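You operate a simulated robot arm through the tools that you are given. There is no shell and no other tool. Be economical: measure what you need, move in short steps, check, and stop when the job is done.

The job below is to be done with a simulated robot arm. You get a single attempt, and the scene is never put back.

Task
Dry the large bowl with the cloth, then nest all three bowls.
Fine: put the cloth back and push the stack to the wall.

Only the result counts: the job must be done as asked and must still hold three seconds after the hand-in. Knocking over, shifting, dropping, spilling or breaking anything else fails it. Flat cloth is picked up by pressing the open fingertips on it (5 to 10 N) and closing them slowly along it; thin cloth reads only 2 to 8 mm in the jaws.

Robot
A 7-joint arm with a two-finger parallel gripper, fixed in place. Base frame: the origin is at the foot of the arm, x ahead of it, y to its left, z up; the work surface is at about z = 800. Lengths are in mm, angles in degrees, forces in N, time in s.
With the tool pointing down near the work surface it reaches from about 220 to 740 mm from the base axis. Its first joint turns from -166.0 to 166.0 degrees. Payload 1.57 kg.
The TCP is the grasp point between the finger pads, 30 mm short of the fingertips. In the tool frame z runs along the fingers and y along their closing line. The gripper opens to 110 mm. The fingers are 24 mm wide and 12 mm thick; the gripper's body (48 by 112 mm) begins 78 mm behind the TCP.
Orientation is that of the tool frame in the base frame, as [roll, pitch, yaw] about the fixed x, y, z axes, in that order (R = Rz(yaw) Ry(pitch) Rx(roll)). With the fingers straight down and closing along the base's y, the tool's x points along the base's -x, its y along +y and its z along -z.

Tools
- The arm moves only by the tool nudge_tool. Its argument "steps" is a list of rows, each a list of 3 entries, a list of its own where there are three numbers: the turn, a rotation vector about the tool's x, y, z in units of 90 degrees (1.0 is 90 degrees), then the shift along the tool's x, y, z in units of 250 mm (1.0 is 250 mm), then the opening, from 0 (shut) to 1 (fully open). In form: [[[rx, ry, rz], [tx, ty, tz], grip], ...]. A call has 1 to 8 rows; each row is the pose to reach, as a shift and turn from the pose commanded when the call began, along the tool's axes at that moment. A call with a number of a shift or a turn outside -1 to 1 is refused whole. A row lasts 0.2 s, in which the tool goes at most 50 mm and 8.6 degrees; a call with a longer step from one row to the next is refused whole, and so is a gripper value outside its range. Where a pose cannot be reached the arm comes as near as it can. A force on the tool above 40 N (or 10 N above the force at the start of the call, whichever is more), or a blocked arm, ends the call early, and 0.2 s more pass. The fingers move at their own pace (about 45 mm/s each) and stop on an object; they squeeze with about 33 N. The grip force told is the motor's: it shows also when the fingers shut on nothing. Time passes only in rows, and 0.2 s behind the last, so rows that repeat a pose let the fingers close. The reply holds the time, the measured pose of the TCP, the force on the tool along the base axes, the opening and the grip force, in the units named above and with some noise.
- Cameras (640 x 400 px; columns grow to the right, rows downward): "scene" is fixed at [219.4, 646.9, 1406.8]; the picture's right is [-0.89, -0.45, 0.00], its down [-0.35, 0.69, -0.63] and it looks along [0.28, -0.56, -0.78] (base axes); focal length 279 px, centre (320, 200). "wrist" rides on the gripper at [-36, 0, -80] in the tool frame; the picture's right is [0.00, -1.00, 0.00], its down [0.97, 0.00, -0.24] and it looks along [0.24, 0.00, 0.97] (tool axes); focal length 218 px, centre (320, 200). There is no depth. A picture from a camera that has moved, and an enlarged one, comes with that camera's place and axes in the base frame and with its lens.
- get_image(camera): a new picture of that camera. It takes no simulated time.
- move_column(by): slides the trunk up (or, below 0, down) by that many mm; the arm rides with it, the base frame stays. It gives what a move gives, with no picture.
- zoom(camera, box): a new picture of the part [left, top, right, bottom] of that camera's present view, enlarged. It takes no simulated time.
- hand_in(): hands the job in; it is judged then, once.

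Work in short steps. Places have to be worked out from the pictures, the camera data and where the tool is seen: move nearer, look again, correct. Check each grasp and each placing, and mend what went wrong. You have 120 turns and 84 pictures in all, those below and enlarged ones among them. Open the gripper and draw the arm clear of the work before you hand the job in, unless the task says otherwise; then end with one line.

The tools are called after "Request:" as a command line: name --argument value ..., lists and objects as JSON in quotes. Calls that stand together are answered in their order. nudge_tool: Moves the arm, as the interface text tells. Its arguments: {"type":"object","properties":{"steps":{"type":"array"}},"required":["steps"]} The other tools are called the same way: move_column (by) slides the trunk up or down; get_image (camera) takes a picture; zoom (camera, box) takes an enlarged picture of a part of a camera's view; hand_in () hands the job in.

At the start:

```text
clock: 0.0
tool_pos: [284.1, 351.6, 1174.1]
tool_rot: [180.0, -0.1, 180.0]
force: [-0.6, 0.5, -0.6]
width: 110.0
grip_force: 0.1
trunk travel left (down, up): [-525.0, 65.0]
```

scene: 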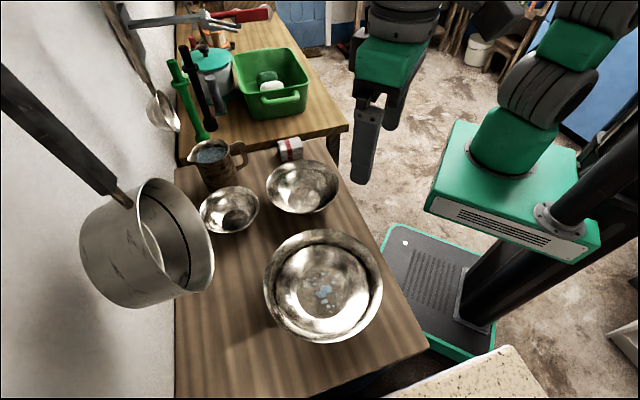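
wrist: 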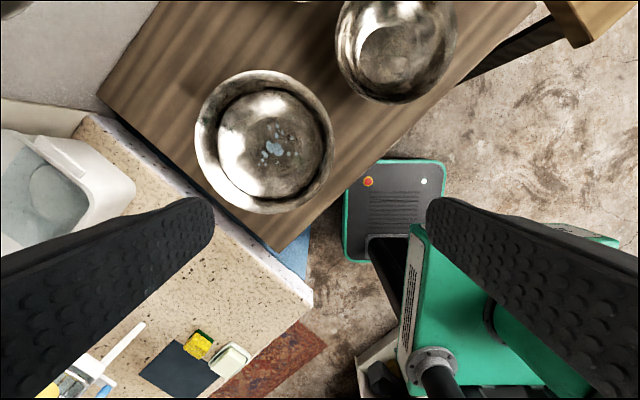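

I start by looking closer, to find the cloth and judge the bowls.

Request:
zoom --camera "wrist" --box '[60, 180, 380, 398]'

Request:
zoom --camera "scene" --box '[160, 0, 400, 150]'

Request:
zoom --camera "scene" --box '[170, 130, 440, 400]'

```text
1.83 times, centred on (220, 289) of wrist
camera zoom: at [319.3, 351.4, 1254.0], right [0.0, -1.0, 0.0], down [-0.97, 0.0, 0.24], along [-0.24, 0.0, -0.97], focal length 400 px, centre (504, 37)
```

zoom: 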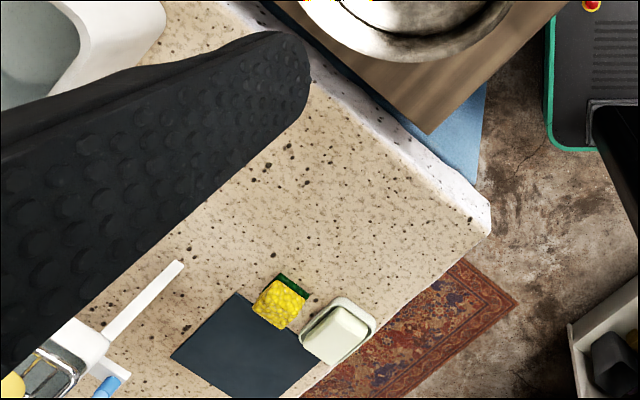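

```text
2.67 times, centred on (280, 75) of scene
camera zoom: at [219.4, 646.9, 1406.8], right [-0.89, -0.45, 0.0], down [-0.35, 0.69, -0.63], along [0.28, -0.56, -0.78], focal length 745 px, centre (427, 533)
```

zoom: 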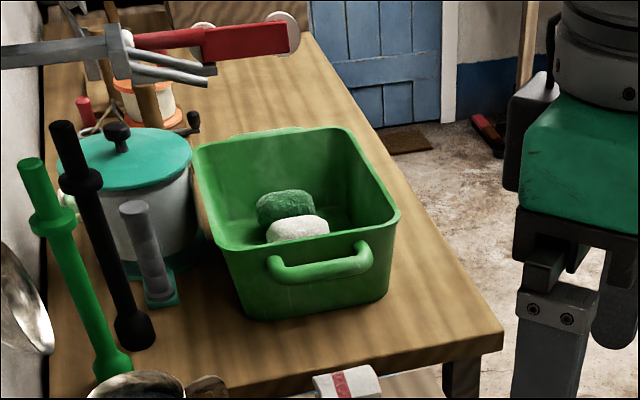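

```text
1.48 times, centred on (305, 265) of scene
camera zoom: at [219.4, 646.9, 1406.8], right [-0.89, -0.45, 0.0], down [-0.35, 0.69, -0.63], along [0.28, -0.56, -0.78], focal length 414 px, centre (342, 104)
```

zoom: 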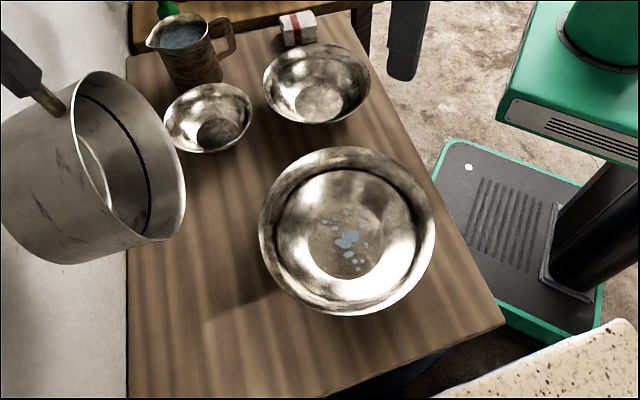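

The dark square by the sponge on the stone counter looks like the cloth. I move the hand over that way, staying high, for a better view.

Request:
nudge_tool --steps '[[[0, 0, 0], [0.16, 0.04, 0], 1], [[0, 0, 0], [0.32, 0.08, 0], 1], [[0, 0, 0], [0.48, 0.12, 0], 1], [[0, 0, 0], [0.64, 0.16, 0], 1], [[0, 0, 0], [0.8, 0.2, 0], 1], [[0, 0, 0], [0.96, 0.24, 0], 1]]'

Request:
get_image --camera "wrist"

```text
clock: 1.4
tool_pos: [41.9, 412.2, 1173.2]
tool_rot: [-179.9, 0.0, 180.0]
force: [-0.3, -0.5, 1.2]
width: 109.8
grip_force: 0.1
trunk travel left (down, up): [-525.0, 65.0]
```

```text
78 pictures are left
camera wrist: at [77.2, 412.1, 1253.7], right [0.0, -1.0, 0.0], down [-0.97, 0.0, 0.24], along [-0.24, 0.0, -0.97], focal length 218 px, centre (320, 200)
```

wrist: 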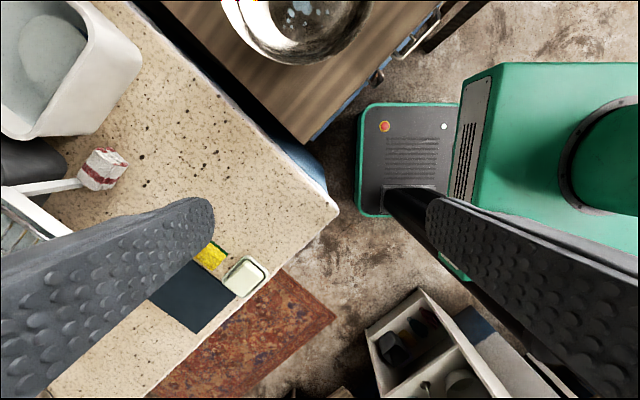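

I zoom on the two cloth candidates: the dark square and the pale blue thing under the counter edge.

Request:
zoom --camera "wrist" --box '[220, 60, 420, 220]'

Request:
zoom --camera "wrist" --box '[130, 220, 290, 350]'

```text
2.50 times, centred on (320, 140) of wrist
camera zoom: at [77.2, 412.1, 1253.7], right [0.0, -1.0, 0.0], down [-0.97, 0.0, 0.24], along [-0.24, 0.0, -0.97], focal length 546 px, centre (320, 350)
```

zoom: 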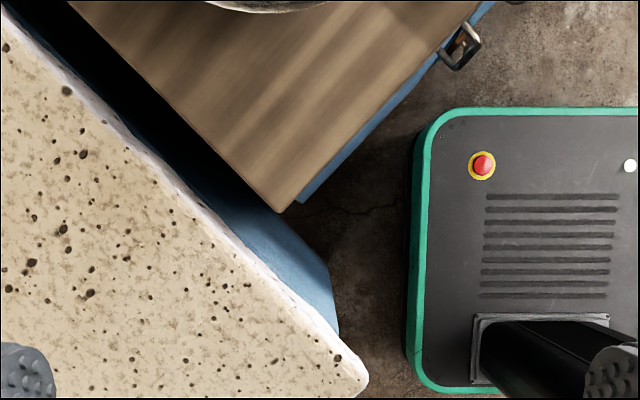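

```text
3.08 times, centred on (210, 285) of wrist
camera zoom: at [77.2, 412.1, 1253.7], right [0.0, -1.0, 0.0], down [-0.97, 0.0, 0.24], along [-0.24, 0.0, -0.97], focal length 672 px, centre (658, -62)
```

zoom: 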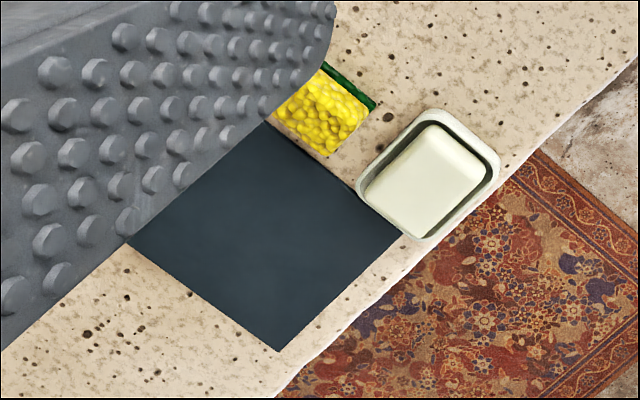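

The blue is only the cabinet. The cloth is the dark square, about 140 mm, centred near (-268, 708) with its near corner near (-263, 606). I move closer and yaw 46° so the fingers close along its near edge.

Request:
nudge_tool --steps '[[[0, 0, 0.085], [0.128, 0.098, 0.05], 1], [[0, 0, 0.17], [0.256, 0.197, 0.1], 1], [[0, 0, 0.255], [0.384, 0.296, 0.15], 1], [[0, 0, 0.34], [0.512, 0.394, 0.2], 1], [[0, 0, 0.425], [0.64, 0.493, 0.25], 1], [[0, 0, 0.51], [0.768, 0.592, 0.3], 1]]'

Request:
get_image --camera "wrist"

```text
clock: 2.8
tool_pos: [-107.8, 574.3, 1119.8]
tool_rot: [179.2, -1.9, 129.8]
force: [0.2, 0.8, 0.2]
width: 109.7
grip_force: 0.1
trunk travel left (down, up): [-525.0, 65.0]
```

```text
75 pictures are left
camera wrist: at [-85.1, 545.3, 1197.8], right [-0.77, -0.64, -0.01], down [-0.62, 0.74, 0.27], along [-0.16, 0.22, -0.96], focal length 218 px, centre (320, 200)
```

wrist: 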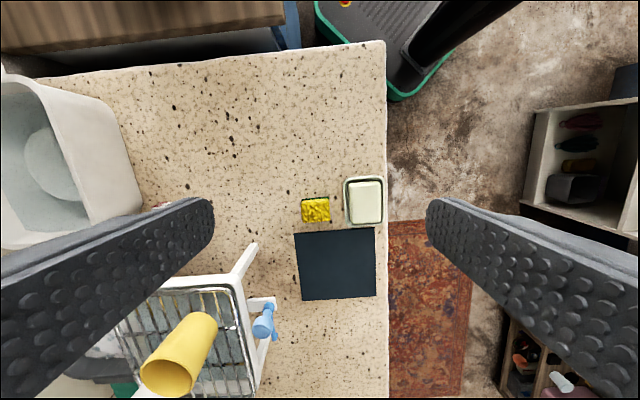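

The pose lagged the command a bit, so I let it settle. The cloth comes out at the same place, with corners near (-262, 608), (-154, 715), (-373, 719) and (-259, 829).

Request:
nudge_tool --steps '[[[0, 0, 0], [0, 0, 0], 0.6], [[0, 0, 0], [0, 0, 0], 0.5]]'

```text
clock: 3.4
tool_pos: [-108.4, 574.7, 1120.3]
tool_rot: [179.2, -1.9, 129.9]
force: [0.3, 0.6, -0.1]
width: 59.9
grip_force: 0.9
trunk travel left (down, up): [-525.0, 65.0]
```

The arm stopped short, likely at a wrist yaw limit. I back the yaw off 15° and see whether the commanded position is then reached.

Request:
nudge_tool --steps '[[[0, 0, -0.085], [0, 0, 0], 0.5], [[0, 0, -0.17], [0, 0, 0], 0.5], [[0, 0, -0.17], [0, 0, 0], 0.5]]'

```text
clock: 4.2
tool_pos: [-110.2, 574.6, 1117.9]
tool_rot: [178.7, -1.5, 145.5]
force: [0.1, 0.1, -0.2]
width: 55.2
grip_force: 0.1
trunk travel left (down, up): [-525.0, 65.0]
```

Yaw moves freely this way. I now go over the cloth's near half at about (-246, 673), z 950.

Request:
nudge_tool --steps '[[[0, 0, 0], [0.112, 0.003, 0.112], 0.5], [[0, 0, 0], [0.224, 0.006, 0.224], 0.5], [[0, 0, 0], [0.336, 0.009, 0.336], 0.5], [[0, 0, 0], [0.448, 0.012, 0.448], 0.5], [[0, 0, 0], [0.56, 0.014, 0.56], 0.5], [[0, 0, 0], [0.671, 0.016, 0.672], 0.5]]'

Request:
get_image --camera "wrist"

```text
clock: 5.0
tool_pos: [-109.0, 645.4, 1097.2]
tool_rot: [176.2, -5.5, 139.8]
force: [0.9, 0.7, -0.1]
width: 55.1
grip_force: 0.1
trunk travel left (down, up): [-525.0, 65.0]
stopped in row 3: the arm was blocked; the commanded pose is now the measured one
```

```text
74 pictures are left
camera wrist: at [-79.6, 613.2, 1173.3], right [-0.65, -0.76, -0.07], down [-0.73, 0.6, 0.33], along [-0.21, 0.26, -0.94], focal length 218 px, centre (320, 200)
```

wrist: 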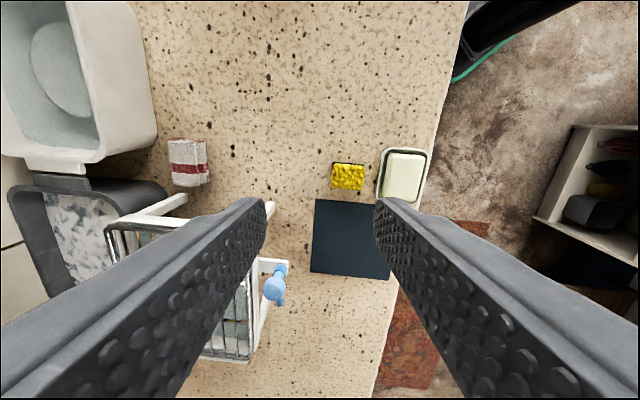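

The arm is blocked near x = -109. I look at the scene to see why, and at the red-striped item on the counter, which may also be a cloth.

Request:
get_image --camera "scene"

Request:
zoom --camera "wrist" --box '[120, 100, 440, 300]'

Request:
zoom --camera "scene" --box '[180, 120, 350, 230]'

```text
73 pictures are left
```

scene: 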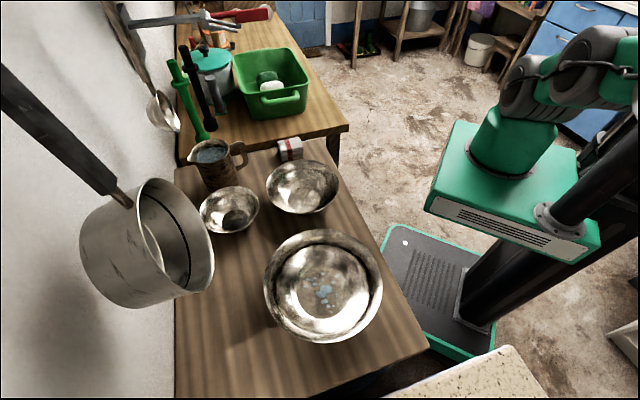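

```text
2.00 times, centred on (280, 200) of wrist
camera zoom: at [-79.6, 613.2, 1173.3], right [-0.65, -0.76, -0.07], down [-0.73, 0.6, 0.33], along [-0.21, 0.26, -0.94], focal length 436 px, centre (400, 200)
```

zoom: 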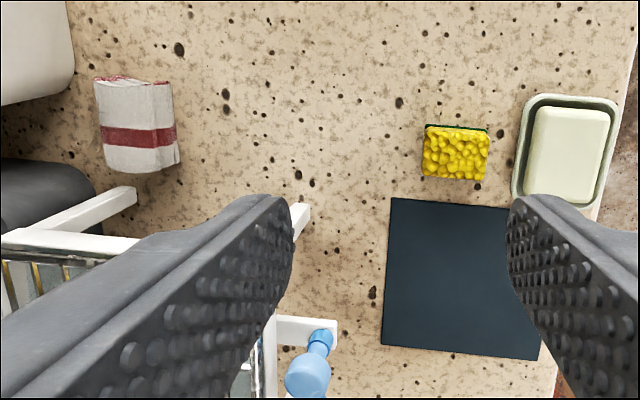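

```text
3.64 times, centred on (265, 175) of scene
camera zoom: at [219.4, 646.9, 1406.8], right [-0.89, -0.45, 0.0], down [-0.35, 0.69, -0.63], along [0.28, -0.56, -0.78], focal length 1016 px, centre (520, 291)
```

zoom: 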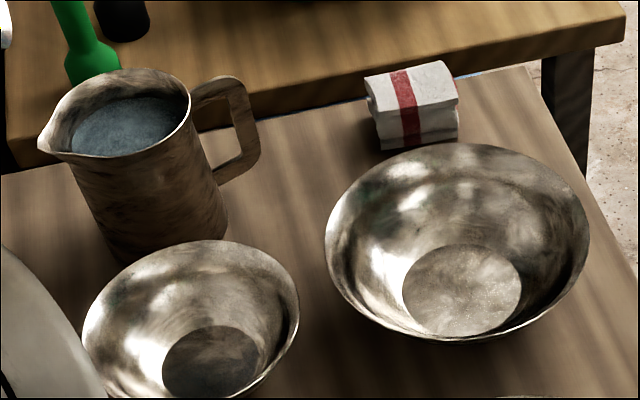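

The cloth is clearly the folded white, red-striped towel behind the medium bowl on the work table, near (599, 92). The dark square is only a mat, and nothing there was touched. I retreat and level the tool.

Request:
nudge_tool --steps '[[[0.042, -0.061, 0], [-0.15, -0.05, -0.06], 0.5], [[0.042, -0.061, 0], [-0.31, -0.1, -0.12], 0.5], [[0.042, -0.061, 0], [-0.47, -0.15, -0.18], 0.5], [[0.042, -0.061, 0], [-0.63, -0.2, -0.24], 0.5], [[0.042, -0.061, 0], [-0.79, -0.25, -0.3], 0.5], [[0.042, -0.061, 0], [-0.95, -0.29, -0.36], 0.5]]'

```text
clock: 6.4
tool_pos: [28.8, 427.5, 1159.2]
tool_rot: [179.9, 0.0, 139.8]
force: [-1.0, 1.3, -0.7]
width: 55.0
grip_force: 0.0
trunk travel left (down, up): [-525.0, 65.0]
```

Level now. I swing back over the table and return the yaw to 180.

Request:
nudge_tool --steps '[[[0, 0, -0.075], [-0.154, 0.056, -0.017], 0.5], [[0, 0, -0.15], [-0.308, 0.112, -0.034], 0.5], [[0, 0, -0.225], [-0.462, 0.168, -0.05], 0.5], [[0, 0, -0.3], [-0.616, 0.224, -0.067], 0.5], [[0, 0, -0.375], [-0.77, 0.28, -0.084], 0.5], [[0, 0, -0.447], [-0.922, 0.334, -0.1], 0.5]]'

Request:
nudge_tool --steps '[[[0, 0, 0], [-0.1, -0.16, 0], 0.5], [[0, 0, 0], [-0.2, -0.32, 0], 0.5], [[0, 0, 0], [-0.3, -0.48, 0], 0.5], [[0, 0, 0], [-0.4, -0.64, 0], 0.5], [[0, 0, 0], [-0.5, -0.8, 0], 0.5], [[0, 0, 0], [-0.5, -0.8, 0], 0.5]]'

Request:
get_image --camera "wrist"

```text
clock: 7.8
tool_pos: [255.8, 340.6, 1184.2]
tool_rot: [-179.9, 0.0, 179.8]
force: [-0.2, -0.7, 1.7]
width: 54.8
grip_force: 0.1
trunk travel left (down, up): [-525.0, 65.0]
```

```text
clock: 9.2
tool_pos: [383.5, 140.8, 1184.4]
tool_rot: [-180.0, 0.1, 180.0]
force: [0.7, -0.3, -0.2]
width: 54.9
grip_force: 0.1
trunk travel left (down, up): [-525.0, 65.0]
```

```text
70 pictures are left
camera wrist: at [418.6, 141.7, 1264.7], right [0.0, -1.0, 0.0], down [-0.97, 0.0, 0.24], along [-0.24, 0.0, -0.97], focal length 218 px, centre (320, 200)
```

wrist: 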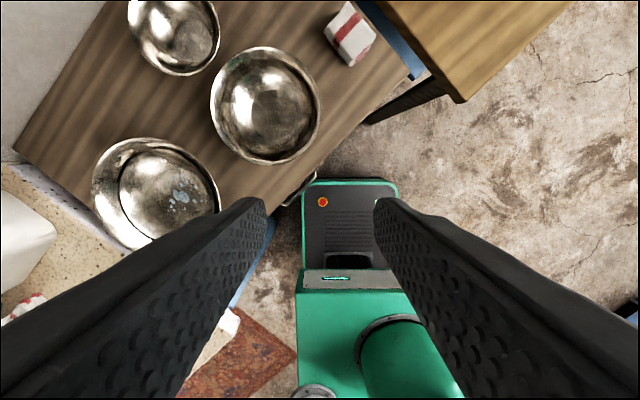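

From this picture: cloth at about (610, 90), medium bowl (487, 235) Ø≈185, large bowl (335, 438) Ø≈230, small bowl (604, 384) Ø≈150, wall line about 0.695x+0.719y=846. I go closer over the cloth.

Request:
nudge_tool --steps '[[[0, 0, 0], [-0.12, -0.04, 0.1], 1], [[0, 0, 0], [-0.24, -0.08, 0.2], 1], [[0, 0, 0], [-0.36, -0.12, 0.3], 1], [[0, 0, 0], [-0.48, -0.16, 0.4], 1], [[0, 0, 0], [-0.6, -0.2, 0.5], 1], [[0, 0, 0], [-0.6, -0.2, 0.5], 1]]'

Request:
get_image --camera "wrist"

```text
clock: 10.6
tool_pos: [533.5, 90.2, 1057.2]
tool_rot: [-180.0, 0.1, 179.9]
force: [0.7, -0.3, -0.3]
width: 109.9
grip_force: 0.1
trunk travel left (down, up): [-525.0, 65.0]
```

```text
69 pictures are left
camera wrist: at [568.0, 92.4, 1137.1], right [0.0, -1.0, 0.0], down [-0.97, 0.0, 0.24], along [-0.24, 0.0, -0.97], focal length 218 px, centre (320, 200)
```

wrist: 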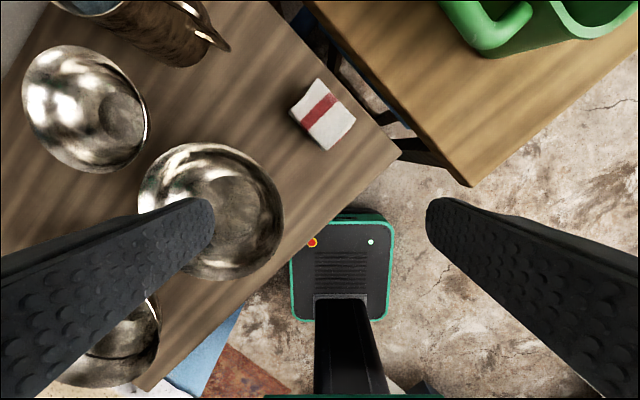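

The cloth is about 72×55 mm at (608, 88). I look closely at it before choosing the grip.

Request:
zoom --camera "wrist" --box '[270, 60, 380, 170]'

Request:
zoom --camera "scene" --box '[270, 130, 310, 165]'

```text
3.64 times, centred on (325, 115) of wrist
camera zoom: at [568.0, 92.4, 1137.1], right [0.0, -1.0, 0.0], down [-0.97, 0.0, 0.24], along [-0.24, 0.0, -0.97], focal length 794 px, centre (302, 509)
```

zoom: 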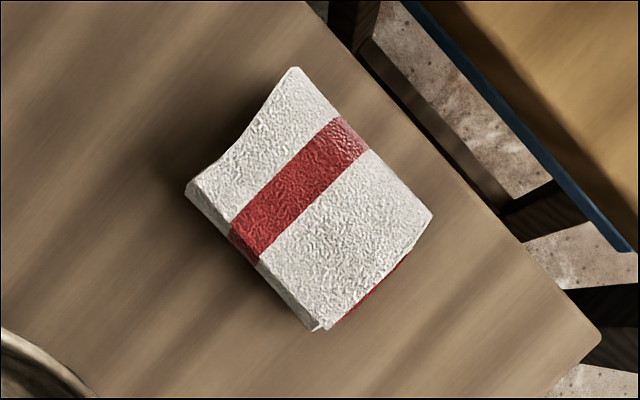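

```text
11.43 times, centred on (290, 148) of scene
camera zoom: at [219.4, 646.9, 1406.8], right [-0.89, -0.45, 0.0], down [-0.35, 0.69, -0.63], along [0.28, -0.56, -0.78], focal length 3193 px, centre (663, 800)
```

zoom: 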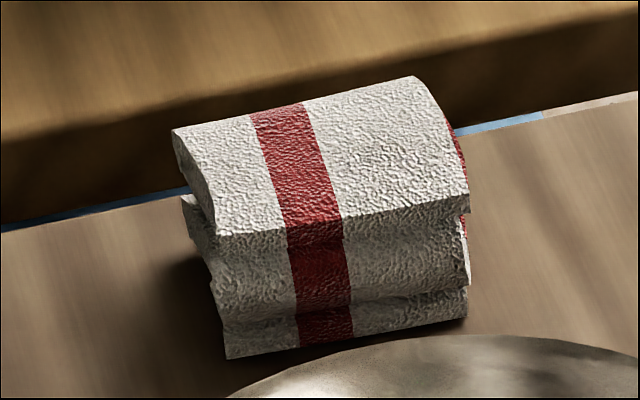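

It's a firm folded block, about 66×53×45 mm, centred (605, 90), long axis at 45°. I yaw to 135° so the fingers close on the long axis, and come down to z≈930.

Request:
nudge_tool --steps '[[[0, 0, 0.0825], [-0.05, 0, 0.085], 1], [[0, 0, 0.165], [-0.1, 0, 0.17], 1], [[0, 0, 0.2475], [-0.15, 0, 0.255], 1], [[0, 0, 0.33], [-0.2, 0, 0.34], 1], [[0, 0, 0.4125], [-0.25, 0, 0.425], 1], [[0, 0, 0.495], [-0.286, 0, 0.508], 1]]'

Request:
get_image --camera "wrist"

```text
clock: 12.0
tool_pos: [604.2, 90.9, 933.1]
tool_rot: [179.9, 0.1, 135.1]
force: [0.0, 1.1, -0.6]
width: 109.7
grip_force: 0.0
trunk travel left (down, up): [-525.0, 65.0]
```

```text
66 pictures are left
camera wrist: at [629.2, 65.9, 1012.1], right [-0.71, -0.71, 0.0], down [-0.69, 0.68, 0.24], along [-0.17, 0.17, -0.97], focal length 218 px, centre (320, 200)
```

wrist: 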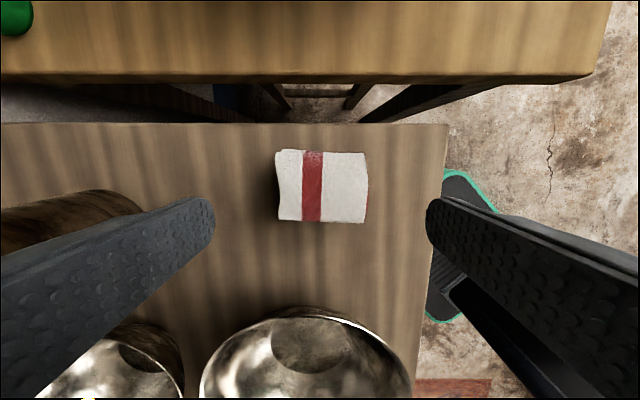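

Well aligned. I go straight down to z≈843, so about 12 mm of cloth will stick out below the fingertips, then close.

Request:
nudge_tool --steps '[[[0, 0, 0], [-0.016, 0, 0.12], 1], [[0, 0, 0], [-0.016, 0, 0.24], 1], [[0, 0, 0], [-0.016, 0, 0.32], 1], [[0, 0, 0], [-0.016, 0, 0.36], 1], [[0, 0, 0], [-0.016, 0, 0.36], 0.8], [[0, 0, 0], [-0.016, 0, 0.36], 0.6], [[0, 0, 0], [-0.016, 0, 0.36], 0.4], [[0, 0, 0], [-0.016, 0, 0.36], 0.4]]'

Request:
get_image --camera "wrist"

```text
clock: 13.8
tool_pos: [607.2, 89.1, 843.5]
tool_rot: [179.9, 0.0, 135.3]
force: [-0.3, 0.0, 0.6]
width: 67.8
grip_force: 24.9
trunk travel left (down, up): [-525.0, 65.0]
```

```text
65 pictures are left
camera wrist: at [630.8, 63.6, 922.6], right [-0.7, -0.71, 0.0], down [-0.69, 0.68, 0.24], along [-0.17, 0.17, -0.97], focal length 218 px, centre (320, 200)
```

wrist: 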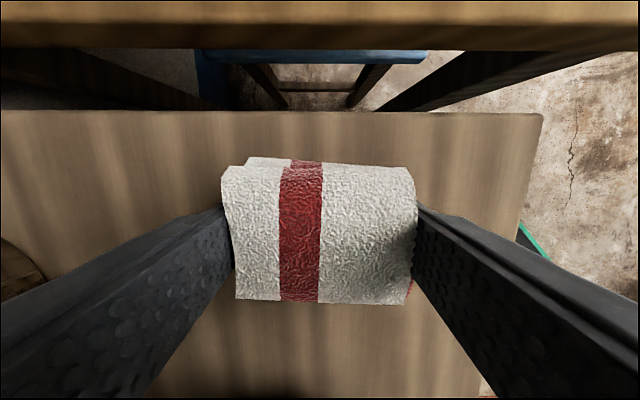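

Gripped at 67.8 mm width. I lift straight up 120 mm and check.

Request:
nudge_tool --steps '[[[0, 0, 0], [0, 0, -0.06], 0.4], [[0, 0, 0], [0, 0, -0.2], 0.4], [[0, 0, 0], [0, 0, -0.36], 0.4], [[0, 0, 0], [0, 0, -0.5], 0.4], [[0, 0, 0], [0, 0, -0.5], 0.4]]'

Request:
get_image --camera "scene"

```text
clock: 15.0
tool_pos: [606.1, 87.4, 967.0]
tool_rot: [-180.0, 0.0, 135.2]
force: [-0.1, 0.5, -0.4]
width: 43.9
grip_force: 0.1
trunk travel left (down, up): [-525.0, 65.0]
```

```text
64 pictures are left
```

scene: 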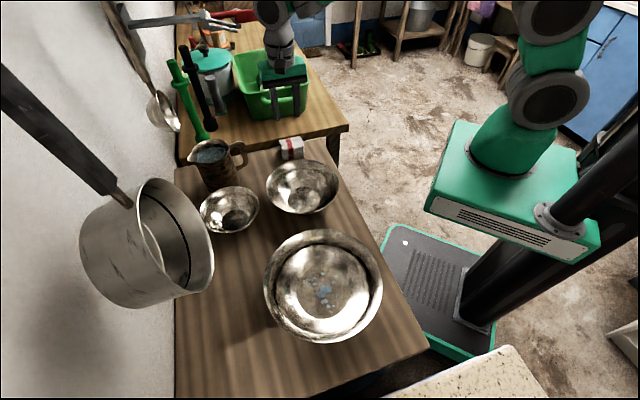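

The grip slipped and the cloth stayed on the table, seemingly in place. I look again from the wrist.

Request:
get_image --camera "wrist"

```text
63 pictures are left
camera wrist: at [631.0, 62.2, 1047.0], right [-0.7, -0.71, 0.0], down [-0.69, 0.68, 0.24], along [-0.17, 0.17, -0.97], focal length 218 px, centre (320, 200)
```

wrist: 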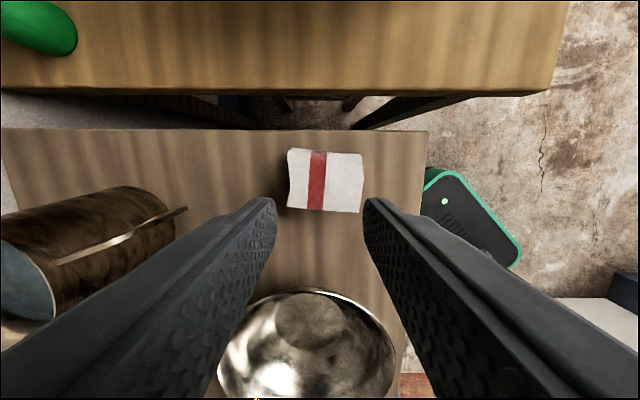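

The cloth is still in place, turned about 2°. I regrip 10 mm lower and command the fingers fully shut, so the squeeze reaches full force.

Request:
nudge_tool --steps '[[[0, 0, 0], [-0.014, -0.02, 0.1], 1], [[0, 0, 0], [-0.014, -0.02, 0.2], 1], [[0, 0, 0], [-0.014, -0.02, 0.3], 1], [[0, 0, 0], [-0.014, -0.02, 0.4], 1], [[0, 0, 0], [-0.014, -0.02, 0.5], 1], [[0, 0, 0], [-0.014, -0.02, 0.53], 1], [[0, 0, 0], [-0.014, -0.02, 0.53], 1]]'

Request:
nudge_tool --steps '[[[0, 0, 0], [0, 0, 0], 0.5], [[0, 0, 0], [0, 0, 0], 0.3], [[0, 0, 0], [0, 0, 0], 0], [[0, 0, 0], [0, 0, 0], 0], [[0, 0, 0], [0, 0, 0], 0]]'

```text
clock: 16.6
tool_pos: [603.2, 80.9, 835.3]
tool_rot: [180.0, 0.0, 135.3]
force: [0.4, -0.9, -0.4]
width: 109.7
grip_force: 0.1
trunk travel left (down, up): [-525.0, 65.0]
```

```text
clock: 17.8
tool_pos: [604.3, 82.5, 834.7]
tool_rot: [180.0, -0.1, 135.3]
force: [-0.6, 0.1, 1.5]
width: 68.7
grip_force: 33.8
trunk travel left (down, up): [-525.0, 65.0]
```

Firm at 33.8 N now. I lift 30 mm slowly and check.

Request:
nudge_tool --steps '[[[0, 0, 0], [0, 0, -0.02], 0], [[0, 0, 0], [0, 0, -0.06], 0], [[0, 0, 0], [0, 0, -0.12], 0], [[0, 0, 0], [0, 0, -0.12], 0]]'

Request:
get_image --camera "wrist"

```text
clock: 18.8
tool_pos: [604.7, 81.9, 863.7]
tool_rot: [180.0, 0.0, 135.2]
force: [-0.7, -0.7, -0.5]
width: 68.6
grip_force: 32.5
trunk travel left (down, up): [-525.0, 65.0]
```

```text
62 pictures are left
camera wrist: at [630.0, 57.2, 944.1], right [-0.7, -0.71, 0.0], down [-0.69, 0.68, 0.24], along [-0.17, 0.17, -0.97], focal length 218 px, centre (320, 200)
```

wrist: 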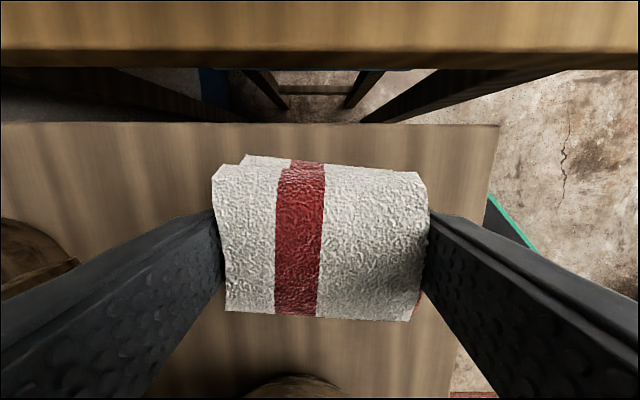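

Held firmly. I rise and carry it toward the large bowl.

Request:
nudge_tool --steps '[[[0, 0, 0], [0, 0, -0.18], 0], [[0, 0, 0], [0.04, 0, -0.36], 0], [[0, 0, 0], [0.18, 0.02, -0.5], 0], [[0, 0, 0], [0.36, 0.05, -0.56], 0], [[0, 0, 0], [0.54, 0.08, -0.56], 0], [[0, 0, 0], [0.72, 0.1, -0.56], 0], [[0, 0, 0], [0.8, 0.11, -0.56], 0]]'

Request:
nudge_tool --steps '[[[0, 0, 0], [0.16, 0.02, 0], 0], [[0, 0, 0], [0.32, 0.05, 0], 0], [[0, 0, 0], [0.48, 0.07, 0], 0], [[0, 0, 0], [0.6, 0.09, 0], 0], [[0, 0, 0], [0.7, 0.11, 0], 0], [[0, 0, 0], [0.7, 0.11, 0], 0]]'

Request:
get_image --camera "wrist"

Request:
get_image --camera "scene"

```text
clock: 20.4
tool_pos: [478.9, 243.8, 1004.2]
tool_rot: [179.8, -0.1, 135.3]
force: [0.1, -0.1, -0.5]
width: 68.4
grip_force: 32.8
trunk travel left (down, up): [-525.0, 65.0]
```

```text
clock: 21.8
tool_pos: [374.6, 383.4, 1002.4]
tool_rot: [180.0, 0.0, 135.3]
force: [-0.3, 0.0, -0.1]
width: 68.1
grip_force: 33.2
trunk travel left (down, up): [-525.0, 65.0]
```

```text
61 pictures are left
camera wrist: at [401.0, 359.3, 1082.3], right [-0.7, -0.71, 0.0], down [-0.69, 0.68, 0.24], along [-0.17, 0.17, -0.97], focal length 218 px, centre (320, 200)
```

wrist: 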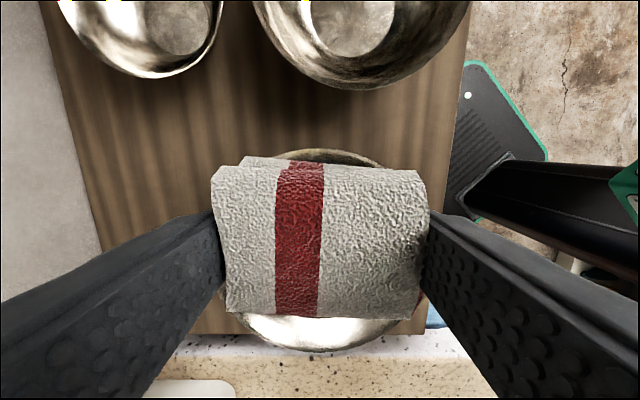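

```text
60 pictures are left
```

scene: 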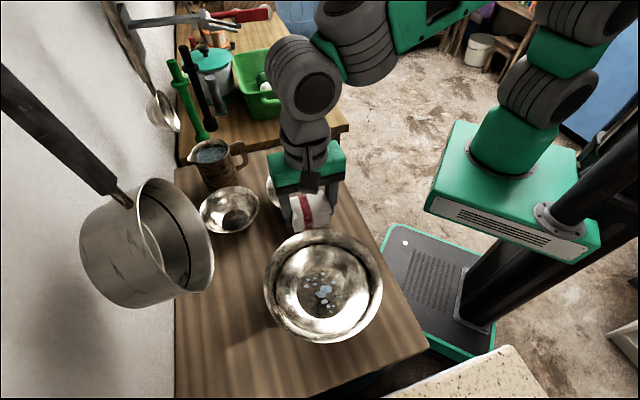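

The cloth is still held. The water drops lie within about 40 mm of (322, 444) on the bowl's floor. I centre over it and come down to just above the floor.

Request:
nudge_tool --steps '[[[0, 0, 0], [0.16, 0.012, 0], 0], [[0, 0, 0], [0.32, 0.024, 0], 0], [[0, 0, 0], [0.32, 0.024, 0.16], 0], [[0, 0, 0], [0.32, 0.024, 0.32], 0], [[0, 0, 0], [0.32, 0.024, 0.42], 0], [[0, 0, 0], [0.32, 0.024, 0.5], 0], [[0, 0, 0], [0.32, 0.024, 0.5], 0]]'

Request:
zoom --camera "scene" --box '[230, 180, 430, 360]'

```text
clock: 23.4
tool_pos: [322.3, 445.0, 877.8]
tool_rot: [-180.0, 0.0, 135.4]
force: [0.1, 0.0, -0.3]
width: 67.8
grip_force: 32.6
trunk travel left (down, up): [-525.0, 65.0]
```

```text
2.22 times, centred on (330, 270) of scene
camera zoom: at [219.4, 646.9, 1406.8], right [-0.89, -0.45, 0.0], down [-0.35, 0.69, -0.63], along [0.28, -0.56, -0.78], focal length 621 px, centre (298, 44)
```

zoom: 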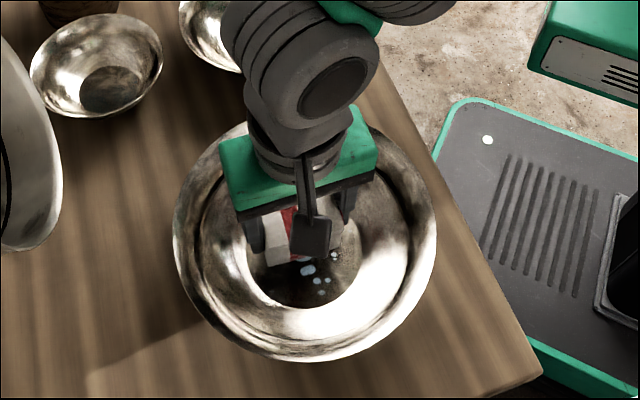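

Nicely inside the bowl. I lower in small steps, watching for contact.

Request:
nudge_tool --steps '[[[0, 0, 0], [0, 0, 0.04], 0], [[0, 0, 0], [0, 0, 0.08], 0], [[0, 0, 0], [0, 0, 0.1], 0]]'

Request:
nudge_tool --steps '[[[0, 0, 0], [0, 0, 0.012], 0], [[0, 0, 0], [0, 0, 0.024], 0]]'

```text
clock: 24.2
tool_pos: [324.9, 445.1, 853.4]
tool_rot: [180.0, -0.1, 135.3]
force: [-0.2, 0.5, -0.4]
width: 67.8
grip_force: 32.8
trunk travel left (down, up): [-525.0, 65.0]
```

```text
clock: 24.8
tool_pos: [323.9, 445.1, 849.0]
tool_rot: [-180.0, 0.0, 135.3]
force: [0.7, -0.9, 0.2]
width: 67.6
grip_force: 32.5
trunk travel left (down, up): [-525.0, 65.0]
```

No contact yet at z 849; I keep going in 3 mm steps.

Request:
nudge_tool --steps '[[[0, 0, 0], [0, 0, 0.012], 0], [[0, 0, 0], [0, 0, 0.02], 0]]'

Request:
nudge_tool --steps '[[[0, 0, 0], [0, 0, 0.012], 0]]'

```text
clock: 25.4
tool_pos: [325.1, 444.8, 844.5]
tool_rot: [-180.0, 0.0, 135.4]
force: [0.0, -0.2, -0.8]
width: 67.4
grip_force: 32.6
trunk travel left (down, up): [-525.0, 65.0]
```

```text
clock: 25.8
tool_pos: [324.5, 444.3, 840.3]
tool_rot: [-179.9, 0.0, 135.3]
force: [0.0, -0.8, -0.9]
width: 67.7
grip_force: 33.5
trunk travel left (down, up): [-525.0, 65.0]
```

Request:
nudge_tool --steps '[[[0, 0, 0], [0, 0, 0.008], 0], [[0, 0, 0], [0, 0, 0.008], 0]]'

```text
clock: 26.4
tool_pos: [324.8, 444.5, 839.4]
tool_rot: [179.9, -0.1, 135.3]
force: [-0.7, 0.0, 7.4]
width: 67.7
grip_force: 33.1
trunk travel left (down, up): [-525.0, 65.0]
```

Contact at 7.4 N. I wipe gently along the tool x axis, then across.

Request:
nudge_tool --steps '[[[0, 0, 0], [0.04, 0, 0], 0], [[0, 0, 0], [0.09, 0, 0], 0], [[0, 0, 0], [0.04, 0, 0], 0], [[0, 0, 0], [-0.01, 0, 0], 0], [[0, 0, 0], [-0.06, 0, 0], 0], [[0, 0, 0], [-0.1, 0, 0], 0], [[0, 0, 0], [-0.05, 0, 0], 0], [[0, 0, 0], [0, 0, 0], 0]]'

Request:
get_image --camera "scene"

```text
clock: 28.2
tool_pos: [324.2, 444.5, 840.5]
tool_rot: [179.8, 0.0, 135.3]
force: [4.0, -3.1, 15.0]
width: 67.3
grip_force: 32.7
trunk travel left (down, up): [-525.0, 65.0]
```

```text
58 pictures are left
```

scene: 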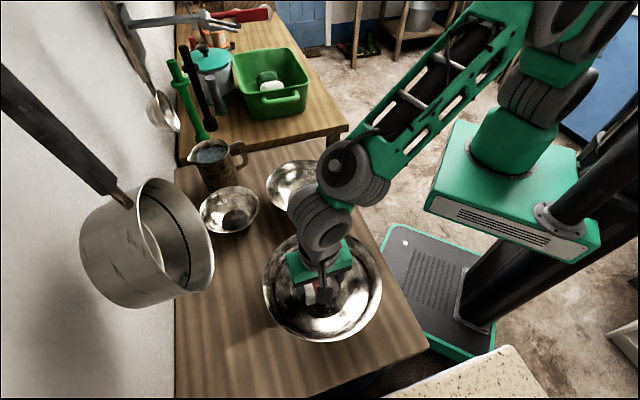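

The visible drops are going, and the bowl hasn't moved. The force rose to 15 N, so I ease up 1 mm and wipe across.

Request:
nudge_tool --steps '[[[0, 0, 0], [0, 0.04, -0.004], 0], [[0, 0, 0], [0, 0.08, -0.004], 0], [[0, 0, 0], [0.05, 0.06, -0.004], 0], [[0, 0, 0], [0.08, 0.0, -0.004], 0], [[0, 0, 0], [0.05, -0.05, -0.004], 0], [[0, 0, 0], [0, -0.08, -0.004], 0], [[0, 0, 0], [-0.06, -0.06, -0.004], 0], [[0, 0, 0], [-0.08, 0, -0.004], 0]]'

Request:
nudge_tool --steps '[[[0, 0, 0], [0.02, 0.06, 0], 0], [[0, 0, 0], [0.08, 0.06, 0], 0], [[0, 0, 0], [0.12, 0.03, 0], 0], [[0, 0, 0], [0.1, 0, 0], 0], [[0, 0, 0], [0.1, 0, -0.06], 0], [[0, 0, 0], [0.08, 0, -0.2], 0], [[0, 0, 0], [0.08, 0, -0.38], 0], [[0, 0, 0], [0.0, 0, -0.5], 0]]'

Request:
zoom --camera "scene" --box '[230, 180, 430, 360]'

```text
clock: 30.0
tool_pos: [338.3, 429.7, 839.5]
tool_rot: [-180.0, -0.2, 135.3]
force: [-2.6, -0.6, 8.0]
width: 67.3
grip_force: 33.1
trunk travel left (down, up): [-525.0, 65.0]
```

```text
clock: 31.8
tool_pos: [339.0, 430.9, 963.0]
tool_rot: [-179.9, 0.0, 135.4]
force: [0.9, 0.0, -0.2]
width: 67.1
grip_force: 32.8
trunk travel left (down, up): [-525.0, 65.0]
```

```text
2.22 times, centred on (330, 270) of scene
camera zoom: at [219.4, 646.9, 1406.8], right [-0.89, -0.45, 0.0], down [-0.35, 0.69, -0.63], along [0.28, -0.56, -0.78], focal length 621 px, centre (298, 44)
```

zoom: 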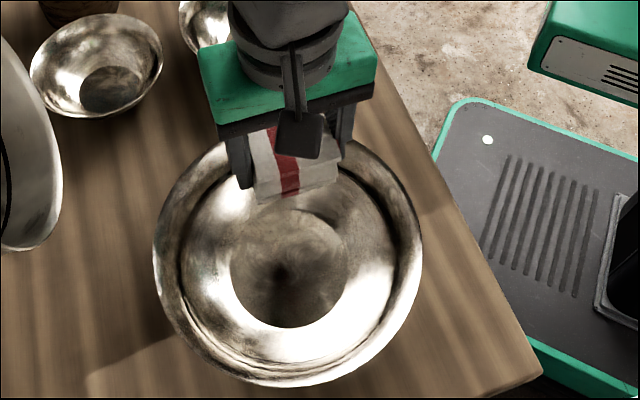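

The bowl looks dry. It slid about 20 mm on the table, still well clear of everything. I carry the cloth back to its place.

Request:
nudge_tool --steps '[[[0, 0, 0], [-0.1, -0.013, -0.08], 0], [[0, 0, 0], [-0.26, -0.033, -0.12], 0], [[0, 0, 0], [-0.43, -0.056, -0.12], 0], [[0, 0, 0], [-0.6, -0.08, -0.12], 0], [[0, 0, 0], [-0.76, -0.1, -0.12], 0], [[0, 0, 0], [-0.863, -0.115, -0.12], 0]]'

Request:
nudge_tool --steps '[[[0, 0, 0], [-0.17, -0.023, 0], 0], [[0, 0, 0], [-0.34, -0.045, 0], 0], [[0, 0, 0], [-0.52, -0.07, 0], 0], [[0, 0, 0], [-0.7, -0.095, 0], 0], [[0, 0, 0], [-0.863, -0.115, 0], 0], [[0, 0, 0], [-0.863, -0.115, 0], 0]]'

Request:
zoom --camera "scene" --box '[230, 180, 430, 360]'

```text
clock: 33.2
tool_pos: [470.8, 256.8, 994.6]
tool_rot: [179.9, 0.0, 135.3]
force: [-0.4, -0.7, -0.8]
width: 67.0
grip_force: 32.7
trunk travel left (down, up): [-525.0, 65.0]
```

```text
clock: 34.6
tool_pos: [602.2, 86.1, 992.7]
tool_rot: [179.9, 0.0, 135.3]
force: [-0.4, 0.0, -0.6]
width: 67.2
grip_force: 32.7
trunk travel left (down, up): [-525.0, 65.0]
```

```text
2.22 times, centred on (330, 270) of scene
camera zoom: at [219.4, 646.9, 1406.8], right [-0.89, -0.45, 0.0], down [-0.35, 0.69, -0.63], along [0.28, -0.56, -0.78], focal length 621 px, centre (298, 44)
```

zoom: 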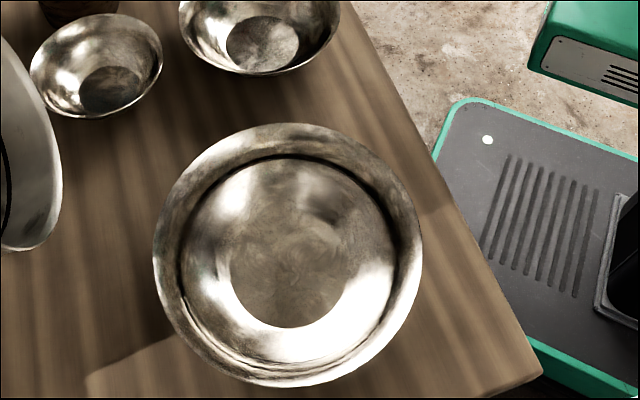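

The bowl is fully dry. I lower the cloth onto its original spot.

Request:
nudge_tool --steps '[[[0, 0, 0], [-0.011, 0.011, 0.15], 0], [[0, 0, 0], [-0.011, 0.011, 0.3], 0], [[0, 0, 0], [-0.011, 0.011, 0.45], 0], [[0, 0, 0], [-0.011, 0.011, 0.56], 0], [[0, 0, 0], [-0.011, 0.011, 0.6], 0], [[0, 0, 0], [-0.011, 0.011, 0.612], 0], [[0, 0, 0], [-0.011, 0.011, 0.62], 0]]'

```text
clock: 36.2
tool_pos: [607.3, 86.2, 838.4]
tool_rot: [180.0, 0.0, 135.3]
force: [1.0, 0.5, -0.3]
width: 67.2
grip_force: 33.4
trunk travel left (down, up): [-525.0, 65.0]
```

Request:
nudge_tool --steps '[[[0, 0, 0], [0, 0, 0.01], 0], [[0, 0, 0], [0, 0, 0.014], 0]]'

```text
clock: 36.8
tool_pos: [608.2, 87.4, 834.1]
tool_rot: [-179.9, 0.0, 135.3]
force: [-0.2, 0.4, -0.2]
width: 67.5
grip_force: 33.0
trunk travel left (down, up): [-525.0, 65.0]
```

No contact reading yet; I lower a bit more.

Request:
nudge_tool --steps '[[[0, 0, 0], [0, 0, 0.006], 0], [[0, 0, 0], [0, 0, 0.006], 0]]'

```text
clock: 37.4
tool_pos: [607.8, 87.0, 835.1]
tool_rot: [179.8, 0.1, 135.4]
force: [-0.2, -0.1, 2.3]
width: 66.8
grip_force: 32.8
trunk travel left (down, up): [-525.0, 65.0]
```

Contact at 2.3 N: the cloth is on the table. I open and withdraw upward.

Request:
nudge_tool --steps '[[[0, 0, 0], [0, 0, 0], 0.7], [[0, 0, 0], [0, 0, 0], 1], [[0, 0, 0], [0, 0, 0], 1], [[0, 0, 0], [0, 0, -0.1], 1], [[0, 0, 0], [0, 0, -0.3], 1], [[0, 0, 0], [0, 0, -0.5], 1], [[0, 0, 0], [0, 0, -0.68], 1], [[0, 0, 0], [0.1, 0, -0.8], 1]]'

Request:
get_image --camera "wrist"

Request:
get_image --camera "scene"

```text
clock: 39.2
tool_pos: [590.2, 107.0, 1033.6]
tool_rot: [-180.0, 0.0, 135.2]
force: [-0.8, 0.4, -0.5]
width: 110.1
grip_force: 0.1
trunk travel left (down, up): [-525.0, 65.0]
```

```text
55 pictures are left
camera wrist: at [614.8, 82.7, 1112.9], right [-0.7, -0.71, 0.0], down [-0.69, 0.68, 0.24], along [-0.17, 0.17, -0.97], focal length 218 px, centre (320, 200)
```

wrist: 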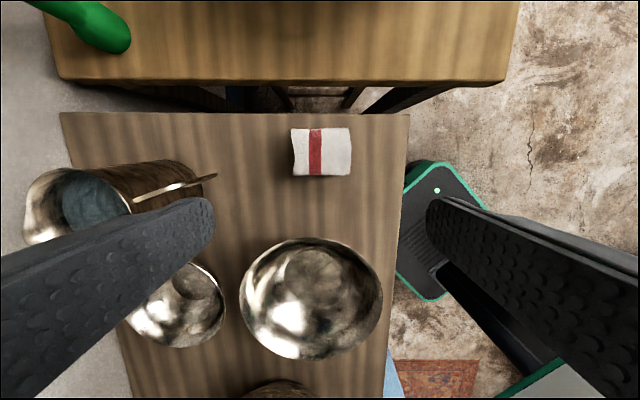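

```text
54 pictures are left
```

scene: 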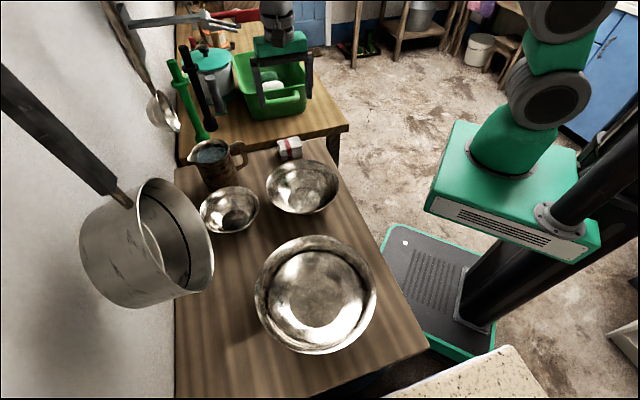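

The cloth is back in place. From this view the medium bowl's rim is at centre (480, 234.5), Ø189, z≈865. I'll pinch its rim on the side away from the wall with the tool tilted 25° to match the slope of the bowl's side, so I move there and tilt.

Request:
nudge_tool --steps '[[[-0.05, 0, 0], [0.12, -0.08, 0.02], 0.8], [[-0.1, 0, 0], [0.25, -0.17, 0.04], 0.6], [[-0.16, 0, 0], [0.38, -0.26, 0.06], 0.5], [[-0.22, 0, 0], [0.51, -0.35, 0.09], 0.4], [[-0.278, 0, 0], [0.62, -0.42, 0.13], 0.4], [[-0.278, 0, 0], [0.672, -0.452, 0.13], 0.4]]'

Request:
get_image --camera "wrist"

Request:
zoom --camera "scene" --box '[180, 120, 400, 370]'

```text
clock: 40.6
tool_pos: [391.7, 141.5, 1001.5]
tool_rot: [154.9, 0.0, 135.3]
force: [-0.8, -0.2, -1.2]
width: 44.1
grip_force: 0.1
trunk travel left (down, up): [-525.0, 65.0]
```

```text
53 pictures are left
camera wrist: at [392.5, 92.8, 1072.9], right [-0.64, -0.64, -0.42], down [-0.76, 0.61, 0.22], along [0.12, 0.46, -0.88], focal length 218 px, centre (320, 200)
```

wrist: 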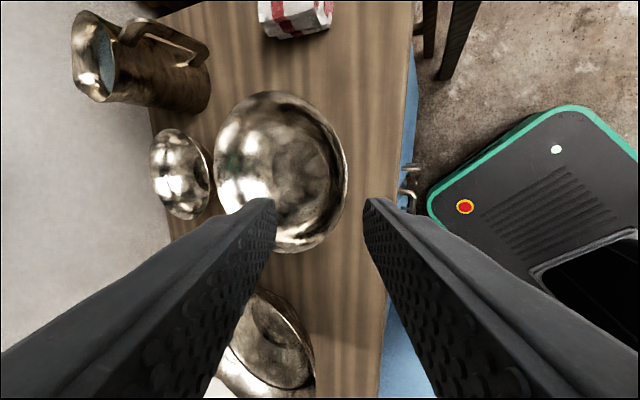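

```text
1.60 times, centred on (290, 245) of scene
camera zoom: at [219.4, 646.9, 1406.8], right [-0.89, -0.45, 0.0], down [-0.35, 0.69, -0.63], along [0.28, -0.56, -0.78], focal length 447 px, centre (368, 128)
```

zoom: 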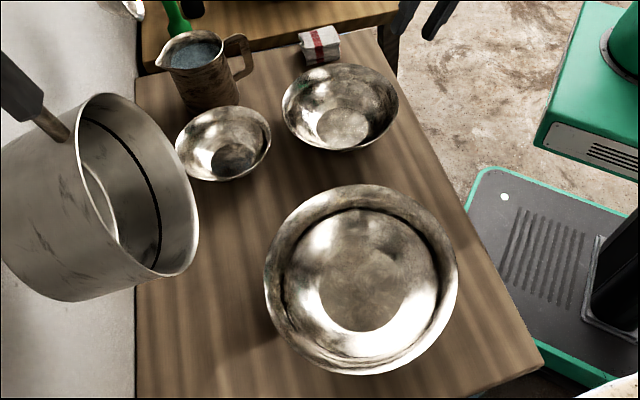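

The rim's near point is confirmed at n≈410 (z 865). I move to 70 mm back from it along the tilted approach line and look.

Request:
nudge_tool --steps '[[[0, 0, 0], [0.01, -0.06, 0.1], 0.4], [[0, 0, 0], [0.01, -0.108, 0.2], 0.4], [[0, 0, 0], [0.01, -0.108, 0.28], 0.4], [[0, 0, 0], [0.01, -0.108, 0.36], 0.4], [[0, 0, 0], [0.01, -0.108, 0.36], 0.4]]'

Request:
get_image --camera "wrist"

Request:
zoom --camera "scene" --box '[220, 100, 400, 260]'

```text
clock: 41.8
tool_pos: [399.8, 153.4, 909.8]
tool_rot: [154.8, 0.1, 135.3]
force: [0.7, -0.6, 1.1]
width: 43.8
grip_force: 0.1
trunk travel left (down, up): [-525.0, 65.0]
```

```text
51 pictures are left
camera wrist: at [401.0, 103.8, 982.1], right [-0.64, -0.64, -0.42], down [-0.76, 0.61, 0.22], along [0.12, 0.46, -0.88], focal length 218 px, centre (320, 200)
```

wrist: 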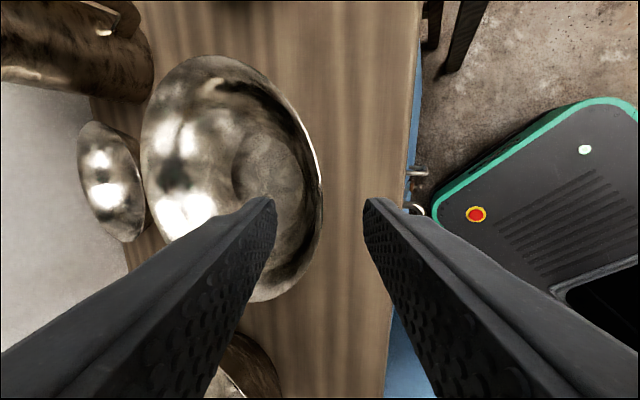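

```text
2.50 times, centred on (310, 180) of scene
camera zoom: at [219.4, 646.9, 1406.8], right [-0.89, -0.45, 0.0], down [-0.35, 0.69, -0.63], along [0.28, -0.56, -0.78], focal length 698 px, centre (345, 250)
```

zoom: 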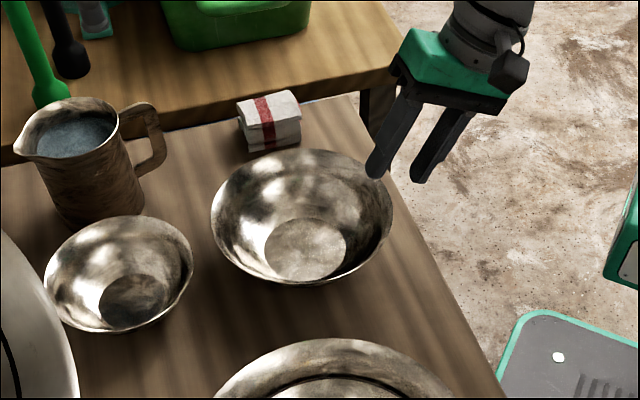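

The rim sits midway between the fingers. I advance 44 mm along the tool axis and close on the rim.

Request:
nudge_tool --steps '[[[0, 0, 0], [0, -0.004, 0.06], 0.4], [[0, 0, 0], [0, -0.004, 0.12], 0.4], [[0, 0, 0], [0, -0.004, 0.16], 0.4], [[0, 0, 0], [0, -0.004, 0.176], 0.4], [[0, 0, 0], [0, -0.004, 0.176], 0.4]]'

Request:
get_image --camera "wrist"

Request:
zoom --camera "scene" --box '[240, 120, 400, 250]'

```text
clock: 43.0
tool_pos: [410.6, 166.8, 868.1]
tool_rot: [154.9, 0.1, 135.3]
force: [0.1, -0.1, 1.0]
width: 43.9
grip_force: 0.1
trunk travel left (down, up): [-525.0, 65.0]
```

```text
49 pictures are left
camera wrist: at [412.2, 117.4, 940.7], right [-0.64, -0.64, -0.42], down [-0.76, 0.61, 0.22], along [0.12, 0.46, -0.88], focal length 218 px, centre (320, 200)
```

wrist: 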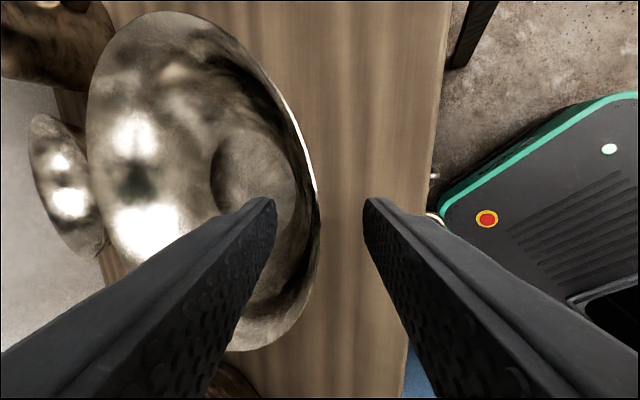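

```text
3.08 times, centred on (320, 185) of scene
camera zoom: at [219.4, 646.9, 1406.8], right [-0.89, -0.45, 0.0], down [-0.35, 0.69, -0.63], along [0.28, -0.56, -0.78], focal length 860 px, centre (320, 246)
```

zoom: 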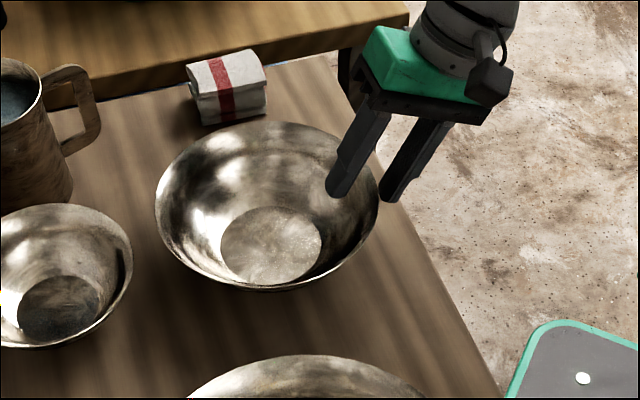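

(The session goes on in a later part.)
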